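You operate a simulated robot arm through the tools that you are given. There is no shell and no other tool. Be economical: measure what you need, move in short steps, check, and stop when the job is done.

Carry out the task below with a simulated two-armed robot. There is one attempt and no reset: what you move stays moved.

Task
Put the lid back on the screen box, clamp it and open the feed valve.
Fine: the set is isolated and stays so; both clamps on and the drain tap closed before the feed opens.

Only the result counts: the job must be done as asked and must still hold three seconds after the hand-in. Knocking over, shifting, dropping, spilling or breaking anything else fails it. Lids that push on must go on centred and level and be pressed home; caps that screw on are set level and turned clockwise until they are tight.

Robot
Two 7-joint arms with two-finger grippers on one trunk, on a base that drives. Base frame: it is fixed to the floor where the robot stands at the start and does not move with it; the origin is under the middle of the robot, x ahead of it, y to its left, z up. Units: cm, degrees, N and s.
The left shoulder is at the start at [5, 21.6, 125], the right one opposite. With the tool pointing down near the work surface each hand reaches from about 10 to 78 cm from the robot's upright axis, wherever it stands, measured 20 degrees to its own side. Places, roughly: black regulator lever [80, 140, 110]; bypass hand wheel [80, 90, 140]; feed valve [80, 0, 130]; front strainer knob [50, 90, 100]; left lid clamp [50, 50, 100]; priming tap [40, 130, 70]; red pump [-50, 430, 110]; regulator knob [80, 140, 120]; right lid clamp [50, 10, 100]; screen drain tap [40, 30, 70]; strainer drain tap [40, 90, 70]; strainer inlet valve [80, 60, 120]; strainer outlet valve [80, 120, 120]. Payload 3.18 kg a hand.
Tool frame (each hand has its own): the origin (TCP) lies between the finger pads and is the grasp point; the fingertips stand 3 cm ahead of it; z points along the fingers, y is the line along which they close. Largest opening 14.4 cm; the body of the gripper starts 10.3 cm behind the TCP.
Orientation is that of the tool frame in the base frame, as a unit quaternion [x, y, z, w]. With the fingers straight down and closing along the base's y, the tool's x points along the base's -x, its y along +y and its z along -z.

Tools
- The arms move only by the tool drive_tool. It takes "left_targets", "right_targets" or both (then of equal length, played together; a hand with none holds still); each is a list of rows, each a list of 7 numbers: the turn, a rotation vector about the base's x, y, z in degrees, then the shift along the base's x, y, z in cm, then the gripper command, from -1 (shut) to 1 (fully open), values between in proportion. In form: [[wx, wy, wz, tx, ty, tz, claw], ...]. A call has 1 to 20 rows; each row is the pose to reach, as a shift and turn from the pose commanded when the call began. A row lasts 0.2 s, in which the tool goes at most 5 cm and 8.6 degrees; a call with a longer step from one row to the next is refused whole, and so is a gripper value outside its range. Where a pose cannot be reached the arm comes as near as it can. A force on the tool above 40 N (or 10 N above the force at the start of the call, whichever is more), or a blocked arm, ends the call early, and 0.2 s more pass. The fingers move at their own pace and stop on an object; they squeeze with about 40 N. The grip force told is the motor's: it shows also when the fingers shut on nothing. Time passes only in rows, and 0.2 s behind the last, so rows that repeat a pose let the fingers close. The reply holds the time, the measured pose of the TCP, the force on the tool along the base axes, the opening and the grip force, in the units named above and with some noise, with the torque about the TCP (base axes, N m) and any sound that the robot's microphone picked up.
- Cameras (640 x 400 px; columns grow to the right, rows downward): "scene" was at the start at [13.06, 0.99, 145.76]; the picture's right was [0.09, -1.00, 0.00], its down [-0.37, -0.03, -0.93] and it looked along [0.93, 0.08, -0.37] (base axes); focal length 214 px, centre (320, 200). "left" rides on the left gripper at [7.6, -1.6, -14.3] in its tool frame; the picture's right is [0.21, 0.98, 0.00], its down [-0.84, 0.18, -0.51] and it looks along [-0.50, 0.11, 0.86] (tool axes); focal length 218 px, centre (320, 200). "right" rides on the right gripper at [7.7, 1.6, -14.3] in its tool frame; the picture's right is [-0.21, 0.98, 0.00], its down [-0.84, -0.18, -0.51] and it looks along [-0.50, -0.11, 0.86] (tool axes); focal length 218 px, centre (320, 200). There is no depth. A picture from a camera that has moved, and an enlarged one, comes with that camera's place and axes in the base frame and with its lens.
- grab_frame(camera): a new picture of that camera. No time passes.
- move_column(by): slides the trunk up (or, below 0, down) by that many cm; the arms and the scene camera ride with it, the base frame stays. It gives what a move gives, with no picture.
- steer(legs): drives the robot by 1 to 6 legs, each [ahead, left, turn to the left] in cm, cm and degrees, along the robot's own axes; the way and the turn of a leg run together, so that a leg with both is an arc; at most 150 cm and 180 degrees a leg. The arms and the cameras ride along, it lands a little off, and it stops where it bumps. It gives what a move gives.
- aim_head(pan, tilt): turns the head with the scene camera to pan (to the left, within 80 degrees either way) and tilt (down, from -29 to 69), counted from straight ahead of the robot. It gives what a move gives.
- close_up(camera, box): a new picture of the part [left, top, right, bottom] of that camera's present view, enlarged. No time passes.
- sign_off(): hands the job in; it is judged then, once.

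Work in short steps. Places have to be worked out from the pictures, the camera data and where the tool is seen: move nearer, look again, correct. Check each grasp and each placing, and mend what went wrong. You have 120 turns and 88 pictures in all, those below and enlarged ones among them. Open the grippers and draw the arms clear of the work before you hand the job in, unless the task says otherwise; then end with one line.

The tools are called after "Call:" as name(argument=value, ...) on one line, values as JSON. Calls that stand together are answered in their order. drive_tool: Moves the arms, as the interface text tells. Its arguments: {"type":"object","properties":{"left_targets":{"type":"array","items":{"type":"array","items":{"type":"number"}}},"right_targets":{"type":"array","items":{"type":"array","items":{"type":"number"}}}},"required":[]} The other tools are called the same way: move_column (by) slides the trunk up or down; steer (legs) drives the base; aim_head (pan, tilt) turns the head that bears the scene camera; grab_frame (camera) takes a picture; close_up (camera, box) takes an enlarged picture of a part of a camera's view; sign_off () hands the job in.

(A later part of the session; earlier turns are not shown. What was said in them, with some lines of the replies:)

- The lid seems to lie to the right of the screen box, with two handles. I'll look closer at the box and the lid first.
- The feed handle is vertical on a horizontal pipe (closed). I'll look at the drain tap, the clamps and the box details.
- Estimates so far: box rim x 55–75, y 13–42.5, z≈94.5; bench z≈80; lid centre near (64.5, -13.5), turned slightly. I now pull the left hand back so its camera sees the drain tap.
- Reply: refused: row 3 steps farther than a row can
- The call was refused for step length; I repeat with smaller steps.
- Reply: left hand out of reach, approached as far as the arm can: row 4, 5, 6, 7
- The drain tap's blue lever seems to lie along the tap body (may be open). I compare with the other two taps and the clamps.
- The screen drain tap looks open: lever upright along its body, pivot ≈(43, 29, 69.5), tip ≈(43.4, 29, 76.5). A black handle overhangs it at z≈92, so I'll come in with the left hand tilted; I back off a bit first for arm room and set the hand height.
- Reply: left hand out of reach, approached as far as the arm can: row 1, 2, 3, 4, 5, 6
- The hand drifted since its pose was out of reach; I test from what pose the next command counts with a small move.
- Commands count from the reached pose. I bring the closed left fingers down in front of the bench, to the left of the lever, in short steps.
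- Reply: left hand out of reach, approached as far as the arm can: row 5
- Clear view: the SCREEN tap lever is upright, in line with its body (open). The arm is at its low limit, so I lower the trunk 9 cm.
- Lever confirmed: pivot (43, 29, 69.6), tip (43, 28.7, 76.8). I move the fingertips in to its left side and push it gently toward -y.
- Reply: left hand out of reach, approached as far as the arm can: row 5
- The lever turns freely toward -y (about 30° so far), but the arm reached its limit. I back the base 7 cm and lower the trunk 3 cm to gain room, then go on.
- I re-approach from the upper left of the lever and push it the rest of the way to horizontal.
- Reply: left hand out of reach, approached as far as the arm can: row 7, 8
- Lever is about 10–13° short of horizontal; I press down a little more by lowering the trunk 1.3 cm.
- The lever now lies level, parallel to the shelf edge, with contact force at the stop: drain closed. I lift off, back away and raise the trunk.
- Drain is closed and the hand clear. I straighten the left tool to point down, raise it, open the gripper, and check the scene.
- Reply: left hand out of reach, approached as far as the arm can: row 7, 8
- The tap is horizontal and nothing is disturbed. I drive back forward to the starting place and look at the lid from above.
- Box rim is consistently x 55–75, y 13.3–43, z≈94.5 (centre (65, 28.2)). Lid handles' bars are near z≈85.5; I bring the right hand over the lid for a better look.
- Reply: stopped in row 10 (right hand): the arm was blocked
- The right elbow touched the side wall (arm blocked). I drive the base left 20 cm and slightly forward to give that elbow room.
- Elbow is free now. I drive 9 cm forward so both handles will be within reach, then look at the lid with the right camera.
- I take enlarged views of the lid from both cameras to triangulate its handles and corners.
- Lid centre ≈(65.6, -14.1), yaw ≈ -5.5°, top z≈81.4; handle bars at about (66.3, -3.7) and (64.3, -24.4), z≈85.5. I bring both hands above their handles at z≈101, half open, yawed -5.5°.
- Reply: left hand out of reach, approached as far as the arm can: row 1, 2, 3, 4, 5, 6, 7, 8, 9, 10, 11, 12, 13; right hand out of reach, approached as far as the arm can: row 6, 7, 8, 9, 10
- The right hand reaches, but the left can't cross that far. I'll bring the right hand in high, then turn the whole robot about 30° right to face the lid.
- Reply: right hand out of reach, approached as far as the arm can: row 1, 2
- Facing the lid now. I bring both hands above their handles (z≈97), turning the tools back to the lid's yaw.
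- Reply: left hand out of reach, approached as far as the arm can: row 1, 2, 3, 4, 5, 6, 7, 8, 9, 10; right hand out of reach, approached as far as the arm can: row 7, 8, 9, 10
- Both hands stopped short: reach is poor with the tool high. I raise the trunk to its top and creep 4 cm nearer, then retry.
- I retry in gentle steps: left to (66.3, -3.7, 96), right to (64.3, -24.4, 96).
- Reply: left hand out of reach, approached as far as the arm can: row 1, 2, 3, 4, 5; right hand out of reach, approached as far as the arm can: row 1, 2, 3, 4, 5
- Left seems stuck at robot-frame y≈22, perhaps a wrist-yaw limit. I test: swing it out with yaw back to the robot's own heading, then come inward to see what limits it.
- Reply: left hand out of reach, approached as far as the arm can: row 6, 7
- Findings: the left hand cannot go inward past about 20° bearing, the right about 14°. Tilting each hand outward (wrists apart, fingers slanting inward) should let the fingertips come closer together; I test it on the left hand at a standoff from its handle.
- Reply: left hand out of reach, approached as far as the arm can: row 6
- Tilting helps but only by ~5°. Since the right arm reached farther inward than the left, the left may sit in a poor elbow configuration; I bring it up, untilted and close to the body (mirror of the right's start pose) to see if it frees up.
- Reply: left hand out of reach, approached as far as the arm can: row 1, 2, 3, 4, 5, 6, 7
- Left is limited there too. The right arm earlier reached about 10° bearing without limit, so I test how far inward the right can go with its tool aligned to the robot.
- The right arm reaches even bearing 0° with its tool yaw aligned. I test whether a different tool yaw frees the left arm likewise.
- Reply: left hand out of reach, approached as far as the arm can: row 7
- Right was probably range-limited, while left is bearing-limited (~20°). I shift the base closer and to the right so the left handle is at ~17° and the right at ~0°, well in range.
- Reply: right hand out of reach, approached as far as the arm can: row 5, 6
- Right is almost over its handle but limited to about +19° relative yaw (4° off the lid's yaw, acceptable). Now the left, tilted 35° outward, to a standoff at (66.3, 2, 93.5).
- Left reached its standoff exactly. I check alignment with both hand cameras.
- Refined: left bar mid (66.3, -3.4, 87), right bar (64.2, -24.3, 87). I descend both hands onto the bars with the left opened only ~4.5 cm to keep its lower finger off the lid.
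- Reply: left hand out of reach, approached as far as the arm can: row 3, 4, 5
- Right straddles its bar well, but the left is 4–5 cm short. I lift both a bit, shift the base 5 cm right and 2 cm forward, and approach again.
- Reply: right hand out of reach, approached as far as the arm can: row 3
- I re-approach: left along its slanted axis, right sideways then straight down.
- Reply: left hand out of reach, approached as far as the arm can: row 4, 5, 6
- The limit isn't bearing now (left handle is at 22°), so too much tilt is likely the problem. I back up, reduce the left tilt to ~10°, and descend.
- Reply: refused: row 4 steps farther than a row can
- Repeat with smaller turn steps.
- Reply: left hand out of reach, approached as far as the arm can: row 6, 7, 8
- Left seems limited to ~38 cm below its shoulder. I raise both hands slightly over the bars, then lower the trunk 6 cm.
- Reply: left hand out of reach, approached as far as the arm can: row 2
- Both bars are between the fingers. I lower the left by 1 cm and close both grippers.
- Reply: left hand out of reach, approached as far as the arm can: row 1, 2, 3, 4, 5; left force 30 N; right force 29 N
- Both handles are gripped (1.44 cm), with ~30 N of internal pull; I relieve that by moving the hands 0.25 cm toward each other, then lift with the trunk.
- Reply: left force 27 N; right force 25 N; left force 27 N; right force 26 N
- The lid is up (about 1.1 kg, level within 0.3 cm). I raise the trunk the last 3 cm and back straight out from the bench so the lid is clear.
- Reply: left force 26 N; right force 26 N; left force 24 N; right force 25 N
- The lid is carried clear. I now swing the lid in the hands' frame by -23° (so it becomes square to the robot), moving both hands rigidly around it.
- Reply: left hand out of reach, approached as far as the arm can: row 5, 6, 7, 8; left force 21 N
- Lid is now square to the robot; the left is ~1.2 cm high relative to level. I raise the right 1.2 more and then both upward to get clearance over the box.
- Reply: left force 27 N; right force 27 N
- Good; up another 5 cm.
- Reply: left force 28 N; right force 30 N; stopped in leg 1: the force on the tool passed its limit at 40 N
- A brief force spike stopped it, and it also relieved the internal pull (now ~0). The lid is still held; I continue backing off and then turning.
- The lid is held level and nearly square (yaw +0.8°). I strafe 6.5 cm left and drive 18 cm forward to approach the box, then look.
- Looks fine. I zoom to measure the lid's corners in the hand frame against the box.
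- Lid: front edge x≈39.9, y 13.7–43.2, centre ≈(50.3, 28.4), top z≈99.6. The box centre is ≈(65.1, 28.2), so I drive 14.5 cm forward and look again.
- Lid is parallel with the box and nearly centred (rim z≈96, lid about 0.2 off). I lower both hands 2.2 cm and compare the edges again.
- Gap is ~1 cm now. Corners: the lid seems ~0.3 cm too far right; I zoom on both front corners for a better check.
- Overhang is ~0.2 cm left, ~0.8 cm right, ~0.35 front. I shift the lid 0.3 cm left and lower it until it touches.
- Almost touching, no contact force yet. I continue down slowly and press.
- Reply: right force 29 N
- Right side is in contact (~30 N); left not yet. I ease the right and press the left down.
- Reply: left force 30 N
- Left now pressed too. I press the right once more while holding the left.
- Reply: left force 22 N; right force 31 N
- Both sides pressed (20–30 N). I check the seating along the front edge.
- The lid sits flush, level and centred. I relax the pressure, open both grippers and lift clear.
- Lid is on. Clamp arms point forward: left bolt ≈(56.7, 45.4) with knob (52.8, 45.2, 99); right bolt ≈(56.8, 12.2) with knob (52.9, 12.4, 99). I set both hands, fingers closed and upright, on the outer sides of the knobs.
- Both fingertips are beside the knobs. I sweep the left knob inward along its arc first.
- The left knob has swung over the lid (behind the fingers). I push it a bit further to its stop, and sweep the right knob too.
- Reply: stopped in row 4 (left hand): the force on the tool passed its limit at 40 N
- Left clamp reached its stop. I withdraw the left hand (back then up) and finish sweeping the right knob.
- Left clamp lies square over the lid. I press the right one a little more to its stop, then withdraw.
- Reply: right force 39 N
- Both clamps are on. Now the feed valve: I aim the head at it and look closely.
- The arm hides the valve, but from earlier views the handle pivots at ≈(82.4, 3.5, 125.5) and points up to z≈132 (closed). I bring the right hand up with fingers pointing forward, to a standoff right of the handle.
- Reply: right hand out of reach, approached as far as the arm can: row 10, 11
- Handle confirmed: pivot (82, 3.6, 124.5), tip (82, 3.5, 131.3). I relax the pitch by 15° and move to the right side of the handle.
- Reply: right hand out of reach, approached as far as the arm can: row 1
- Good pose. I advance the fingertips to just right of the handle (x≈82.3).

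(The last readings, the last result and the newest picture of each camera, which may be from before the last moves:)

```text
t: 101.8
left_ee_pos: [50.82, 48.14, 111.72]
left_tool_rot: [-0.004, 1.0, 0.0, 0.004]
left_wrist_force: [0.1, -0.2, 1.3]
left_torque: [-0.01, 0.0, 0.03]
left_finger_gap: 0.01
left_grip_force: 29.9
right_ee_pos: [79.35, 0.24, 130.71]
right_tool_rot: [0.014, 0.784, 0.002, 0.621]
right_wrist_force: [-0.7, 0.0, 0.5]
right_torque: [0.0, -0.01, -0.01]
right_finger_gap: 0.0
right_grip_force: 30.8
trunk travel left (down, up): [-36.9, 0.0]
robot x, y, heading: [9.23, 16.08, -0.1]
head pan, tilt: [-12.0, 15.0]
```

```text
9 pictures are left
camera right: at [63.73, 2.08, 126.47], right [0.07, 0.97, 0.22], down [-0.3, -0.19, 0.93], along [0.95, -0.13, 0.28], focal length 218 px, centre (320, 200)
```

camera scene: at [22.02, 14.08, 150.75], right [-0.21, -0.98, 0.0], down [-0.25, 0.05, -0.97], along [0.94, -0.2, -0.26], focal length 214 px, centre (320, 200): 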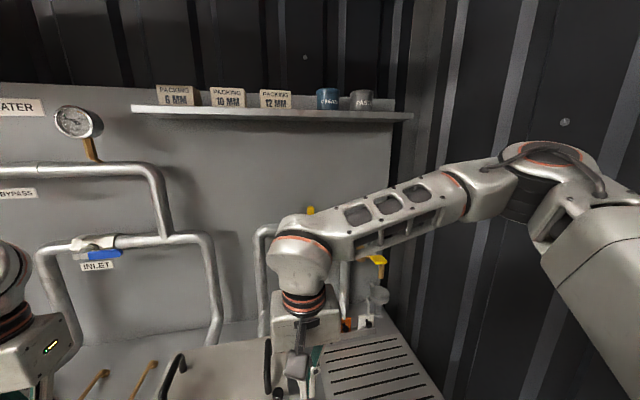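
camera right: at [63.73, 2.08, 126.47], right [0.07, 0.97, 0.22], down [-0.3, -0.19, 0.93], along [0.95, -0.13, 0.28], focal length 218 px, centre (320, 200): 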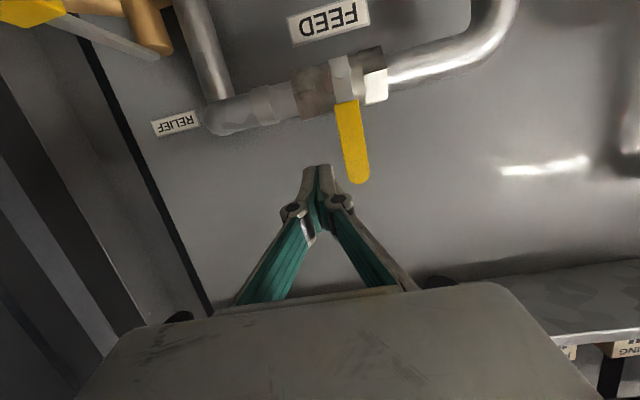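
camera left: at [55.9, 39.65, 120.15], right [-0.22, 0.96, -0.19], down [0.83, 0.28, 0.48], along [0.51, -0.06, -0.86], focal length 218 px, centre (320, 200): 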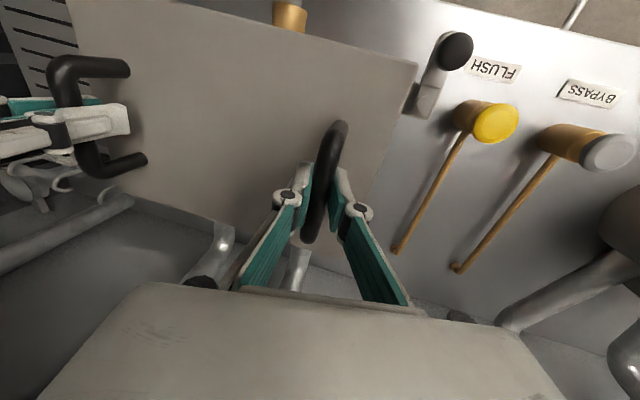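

Fingertip sits beside the handle. I push it toward +y (counter-clockwise, opening sense) along its arc, first to ~45°.

Call:
drive_tool(right_targets=[[0, 0, 0, 0, 0.7, -1, -1], [0, 0, 0, 0, 1.5, -1.1, -1], [0, 0, 0, 0, 2.9, -0.9, -1], [0, 0, 0, 0, 4.2, -0.8, -1], [0, 0, 0, 0, 5.55, -1.2, -1]])

Call:
grab_frame(camera="right")

```text
t: 103.0
left_ee_pos: [50.77, 48.26, 111.77]
left_tool_rot: [-0.004, 1.0, 0.0, 0.003]
left_wrist_force: [0.1, 0.5, 0.3]
left_torque: [0.01, -0.01, 0.0]
left_finger_gap: 0.0
left_grip_force: 30.3
right_ee_pos: [79.34, 5.99, 129.61]
right_tool_rot: [0.013, 0.784, 0.002, 0.621]
right_wrist_force: [-0.2, 0.4, -0.3]
right_torque: [-0.02, 0.02, -0.01]
right_finger_gap: 0.0
right_grip_force: 30.4
trunk travel left (down, up): [-36.9, 0.0]
robot x, y, heading: [9.17, 15.75, 0.3]
head pan, tilt: [-12.0, 15.0]
```

```text
8 pictures are left
camera right: at [63.66, 7.73, 125.33], right [0.07, 0.97, 0.22], down [-0.31, -0.19, 0.93], along [0.95, -0.13, 0.28], focal length 218 px, centre (320, 200)
```

right: 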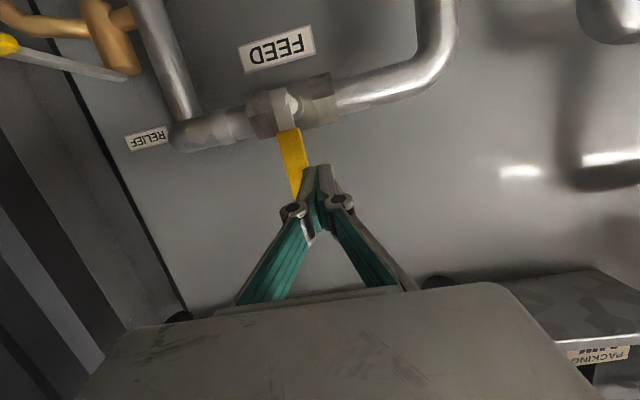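

The finger passed in front: the handle actually lies at x≈85 (pivot ≈(85, 3.5, 122.5), tip z≈131.6). I go back to the right side, reach 3.7 cm deeper and push again.

Call:
drive_tool(right_targets=[[0, 0, 0, 0, -3, 0.1, -1], [0, 0, 0, 0, -6, 0.1, -1], [0, 0, 0, 2, -6, 0.1, -1], [0, 0, 0, 3.7, -6, 0.1, -1], [0, 0, 0, 3.7, -4.4, 0.1, -1], [0, 0, 0, 3.7, -2.65, 0.4, -1], [0, 0, 0, 3.7, -0.9, 0.2, -1], [0, 0, 0, 3.7, 0.75, -0.5, -1]])

Call:
grab_frame(camera="right")

```text
t: 104.5
left_ee_pos: [50.77, 47.85, 111.69]
left_tool_rot: [-0.001, 1.0, -0.001, 0.004]
left_wrist_force: [-0.5, 1.0, -0.7]
left_torque: [-0.11, -0.01, -0.03]
left_finger_gap: 0.01
left_grip_force: 31.0
right_ee_pos: [83.09, 1.32, 129.67]
right_tool_rot: [0.031, 0.784, -0.009, 0.62]
right_wrist_force: [-4.6, -23.2, -0.4]
right_torque: [-0.36, 0.14, -0.29]
right_finger_gap: 0.0
right_grip_force: 30.4
trunk travel left (down, up): [-36.9, 0.0]
robot x, y, heading: [9.26, 15.67, -0.4]
head pan, tilt: [-12.0, 15.0]
stopped in row 7 (right hand): the force on the tool passed its limit at 44 N (the readings are from after the stop); the commanded pose is now the measured one
```

```text
7 pictures are left
camera right: at [67.52, 4.0, 125.51], right [0.11, 0.97, 0.23], down [-0.31, -0.18, 0.93], along [0.94, -0.17, 0.28], focal length 218 px, centre (320, 200)
```

right: 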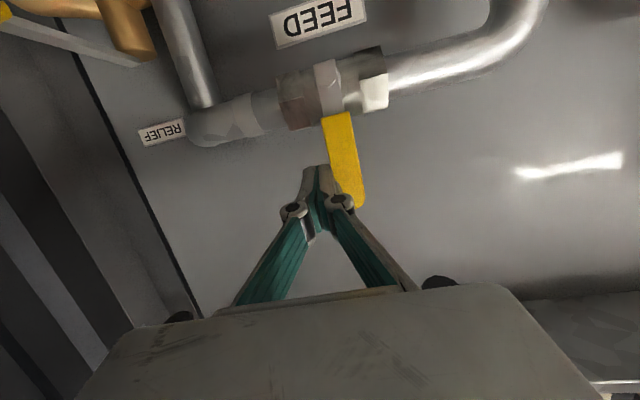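

It is firmly stopped that way, so the handle must turn the other way. I go around in front to its left side and push toward -y.

Call:
drive_tool(right_targets=[[0, 0, 0, -2.2, -0.4, 0, -1], [0, 0, 0, -4.4, 0.5, 0, -1], [0, 0, 0, -4.4, 3, 0, -1], [0, 0, 0, -4.4, 5.8, 0, -1], [0, 0, 0, -2.2, 5.8, 0, -1], [0, 0, 0, 0, 5.8, 0, -1], [0, 0, 0, 0, 4.1, 0, -1], [0, 0, 0, 0, 2.3, 0.3, -1], [0, 0, 0, 0, 0.6, 0.1, -1], [0, 0, 0, 0, -1.1, -0.6, -1]])

Call:
grab_frame(camera="right")

```text
t: 106.7
left_ee_pos: [50.95, 47.96, 111.89]
left_tool_rot: [-0.001, 1.0, 0.0, 0.003]
left_wrist_force: [0.5, 0.1, -0.4]
left_torque: [0.05, 0.01, -0.01]
left_finger_gap: 0.0
left_grip_force: 31.1
right_ee_pos: [83.1, 0.97, 129.07]
right_tool_rot: [0.025, 0.785, -0.004, 0.619]
right_wrist_force: [-0.1, -0.5, -0.1]
right_torque: [0.01, -0.01, 0.02]
right_finger_gap: 0.0
right_grip_force: 30.7
trunk travel left (down, up): [-36.9, 0.0]
robot x, y, heading: [8.82, 15.6, -0.4]
head pan, tilt: [-12.0, 15.0]
```

```text
6 pictures are left
camera right: at [67.52, 3.28, 124.97], right [0.09, 0.97, 0.23], down [-0.31, -0.19, 0.93], along [0.95, -0.15, 0.28], focal length 218 px, centre (320, 200)
```

right: 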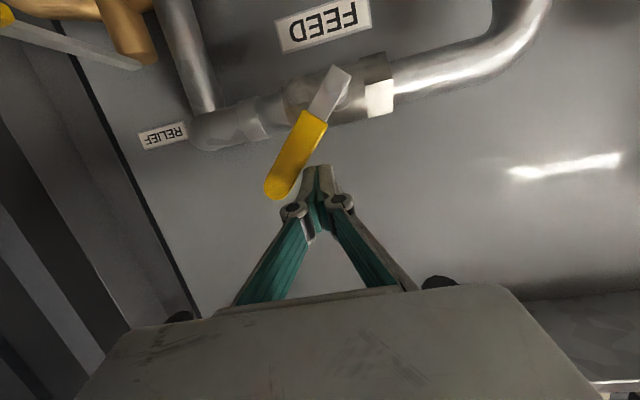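

The handle is turning (about 40° so far). I continue the arc down to horizontal.

Call:
drive_tool(right_targets=[[0, 0, 0, -0.3, -0.9, -1, -1], [0, 0, 0, -0.6, -1.7, -2.1, -1], [0, 0, 0, -0.6, -2.3, -2.8, -1], [0, 0, 0, -0.6, -2.8, -3.5, -1], [0, 0, 0, -0.6, -3.2, -4.2, -1], [0, 0, 0, -0.6, -3.5, -4.9, -1], [0, 0, 0, -0.6, -3.5, -5.4, -1]])

Call:
grab_frame(camera="right")

```text
t: 108.3
left_ee_pos: [50.94, 48.03, 111.74]
left_tool_rot: [-0.001, 1.0, 0.0, 0.003]
left_wrist_force: [-0.1, 0.3, 0.3]
left_torque: [0.01, 0.02, 0.0]
left_finger_gap: 0.0
left_grip_force: 30.6
right_ee_pos: [83.33, -0.89, 125.76]
right_tool_rot: [0.028, 0.791, -0.009, 0.611]
right_wrist_force: [0.6, -0.1, -0.4]
right_torque: [0.0, 0.0, 0.0]
right_finger_gap: 0.02
right_grip_force: 30.8
right hand out of reach, approached as far as the arm can: row 3, 4, 5, 6, 7
trunk travel left (down, up): [-36.9, 0.0]
robot x, y, heading: [9.2, 15.94, -0.4]
head pan, tilt: [-12.0, 15.0]
```

```text
5 pictures are left
camera right: at [67.64, 1.61, 121.97], right [0.11, 0.97, 0.22], down [-0.29, -0.18, 0.94], along [0.95, -0.16, 0.26], focal length 218 px, centre (320, 200)
```

right: 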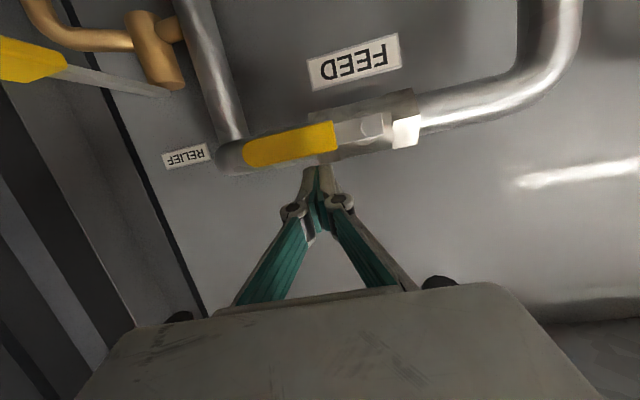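

The handle appears to lie along the pipe. I zoom to check it is fully parallel.

Call:
close_up(camera="right", box=[210, 70, 450, 220])

```text
2.67 times, centred on (330, 145) of right
camera zoom: at [67.64, 1.61, 121.97], right [0.11, 0.97, 0.22], down [-0.29, -0.18, 0.94], along [0.95, -0.16, 0.26], focal length 582 px, centre (293, 347)
```

zoom: 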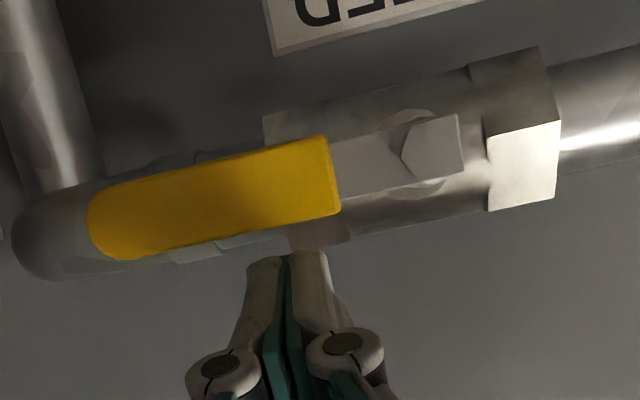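

The handle is parallel with the pipe, with a small gap to the finger. I lower the trunk 1.6 cm to press it gently and confirm it is at its stop.

Call:
move_column(by=-1.6)

Call:
close_up(camera="right", box=[210, 50, 450, 220])

```text
t: 108.9
left_ee_pos: [50.96, 47.99, 110.2]
left_tool_rot: [-0.002, 1.0, 0.0, 0.005]
left_wrist_force: [-0.4, 0.1, 0.0]
left_torque: [-0.01, 0.01, 0.0]
left_finger_gap: 0.0
left_grip_force: 31.3
right_ee_pos: [83.18, -0.9, 124.89]
right_tool_rot: [0.029, 0.788, -0.009, 0.615]
right_wrist_force: [2.8, -0.5, 11.4]
right_torque: [-0.08, -0.3, -0.1]
right_finger_gap: 0.61
right_grip_force: 31.7
trunk travel left (down, up): [-35.3, 1.6]
robot x, y, heading: [8.7, 15.7, -0.4]
head pan, tilt: [-12.0, 15.0]
```

```text
2.35 times, centred on (330, 135) of right
camera zoom: at [67.62, 1.59, 120.86], right [0.11, 0.97, 0.22], down [-0.3, -0.18, 0.94], along [0.95, -0.17, 0.27], focal length 514 px, centre (296, 353)
```

zoom: 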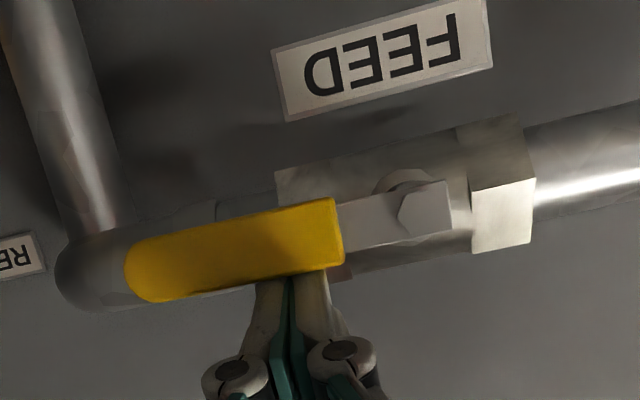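

The handle is against its stop (11 N), parallel to the pipe: feed open. I lift off and withdraw the right hand straight back, then back the robot away.

Call:
move_column(by=1.6)

Call:
drive_tool(right_targets=[[0, 0, 0, -0.5, 0, 0.8, -1], [0, 0, 0, -4, 0, 1, -1], [0, 0, 0, -8, 0, 1, -1], [0, 0, 0, -12, 0, 1, -1], [0, 0, 0, -16, 0, 1, -1], [0, 0, 0, -20, 0, 1, 0.3]], left_targets=[[0, 0, 0, 0, 0, 0, -1], [0, 0, 0, 0, 0, 0, -1], [0, 0, 0, 0, 0, 0, -1], [0, 0, 0, 0, 0, 0, -1], [0, 0, 0, 0, 0, 0, -1], [0, 0, 0, 0, 0, 0, 0.3]])

Call:
steer(legs=[[-30, 0, 0]])

Call:
aim_head(pan=4, tilt=30)

Call:
grab_frame(camera="scene")

```text
t: 109.5
left_ee_pos: [51.01, 48.03, 111.83]
left_tool_rot: [-0.002, 1.0, 0.0, 0.003]
left_wrist_force: [0.2, 0.2, 0.2]
left_torque: [-0.01, 0.01, 0.01]
left_finger_gap: 0.0
left_grip_force: 30.7
right_ee_pos: [83.23, -0.95, 126.02]
right_tool_rot: [0.028, 0.79, -0.009, 0.612]
right_wrist_force: [-0.2, 0.2, 0.8]
right_torque: [0.0, -0.02, 0.04]
right_finger_gap: 0.01
right_grip_force: 30.8
trunk travel left (down, up): [-36.9, 0.0]
robot x, y, heading: [9.19, 16.07, -0.3]
head pan, tilt: [-12.0, 15.0]
```

```text
t: 110.9
left_ee_pos: [50.86, 47.85, 111.79]
left_tool_rot: [-0.002, 1.0, 0.0, 0.004]
left_wrist_force: [0.2, 0.6, -0.7]
left_torque: [-0.05, -0.02, -0.01]
left_finger_gap: 9.36
left_grip_force: 0.1
right_ee_pos: [63.15, -1.03, 127.2]
right_tool_rot: [0.028, 0.79, -0.009, 0.613]
right_wrist_force: [-0.2, 0.5, -0.3]
right_torque: [0.01, -0.01, 0.01]
right_finger_gap: 9.35
right_grip_force: 0.1
trunk travel left (down, up): [-36.9, 0.0]
robot x, y, heading: [8.72, 16.17, -0.1]
head pan, tilt: [-12.0, 15.0]
```

```text
t: 113.0
left_ee_pos: [20.82, 48.18, 111.72]
left_tool_rot: [-0.002, 1.0, 0.001, 0.004]
left_wrist_force: [0.0, -0.3, -0.5]
left_torque: [0.01, -0.03, 0.01]
left_finger_gap: 9.34
left_grip_force: 0.1
right_ee_pos: [33.26, -0.68, 127.21]
right_tool_rot: [0.028, 0.79, -0.009, 0.613]
right_wrist_force: [-0.8, -0.7, -0.1]
right_torque: [0.03, -0.02, -0.01]
right_finger_gap: 9.37
right_grip_force: 0.0
trunk travel left (down, up): [-36.9, 0.0]
robot x, y, heading: [-21.21, 15.9, 0.2]
head pan, tilt: [-12.0, 15.0]
```

```text
t: 113.8
left_ee_pos: [20.95, 48.24, 111.72]
left_tool_rot: [-0.002, 1.0, 0.0, 0.004]
left_wrist_force: [0.7, 0.1, -0.8]
left_torque: [0.04, 0.0, -0.01]
left_finger_gap: 9.36
left_grip_force: 0.1
right_ee_pos: [33.32, -0.9, 127.21]
right_tool_rot: [0.027, 0.79, -0.008, 0.612]
right_wrist_force: [0.7, 0.0, 0.7]
right_torque: [-0.03, -0.01, -0.02]
right_finger_gap: 9.34
right_grip_force: 0.1
trunk travel left (down, up): [-36.9, 0.0]
robot x, y, heading: [-21.15, 16.07, -0.2]
head pan, tilt: [4.0, 30.0]
```

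```text
2 pictures are left
camera scene: at [-8.1, 16.68, 148.34], right [0.07, -1.0, 0.0], down [-0.5, -0.03, -0.87], along [0.86, 0.06, -0.5], focal length 214 px, centre (320, 200)
```

scene: 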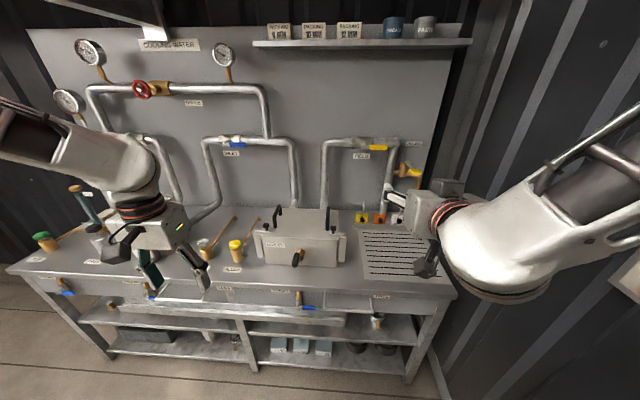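

Feed handle is horizontal, lid and clamps in place. One last close look at the box and drain tap.

Call:
close_up(camera="scene", box=[240, 195, 360, 315])

```text
3.33 times, centred on (300, 255) of scene
camera zoom: at [-8.1, 16.68, 148.34], right [0.07, -1.0, 0.0], down [-0.5, -0.03, -0.87], along [0.86, 0.06, -0.5], focal length 715 px, centre (387, 17)
```

zoom: 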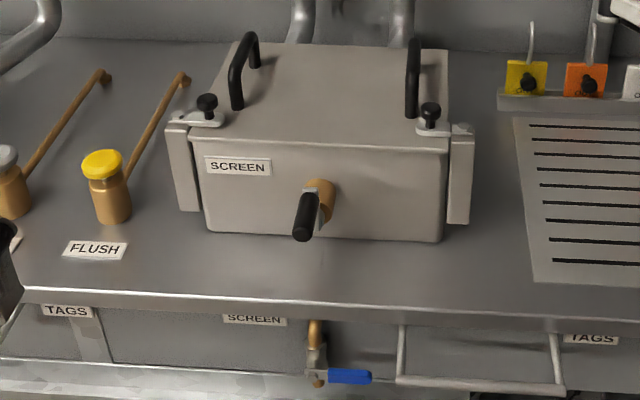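

Lid seated and level, both clamps over it, drain tap lever crosswise (closed), feed handle along the pipe (open), hands open and clear. I hand in.

Call:
sign_off()

```text
The job is handed in.
```

The lid is back on the screen box and pressed home, both clamps are on, and the feed valve is open. I found the drain tap open, so I closed it before starting. I did not touch the set's isolation valves, and both hands are open and clear of the work.
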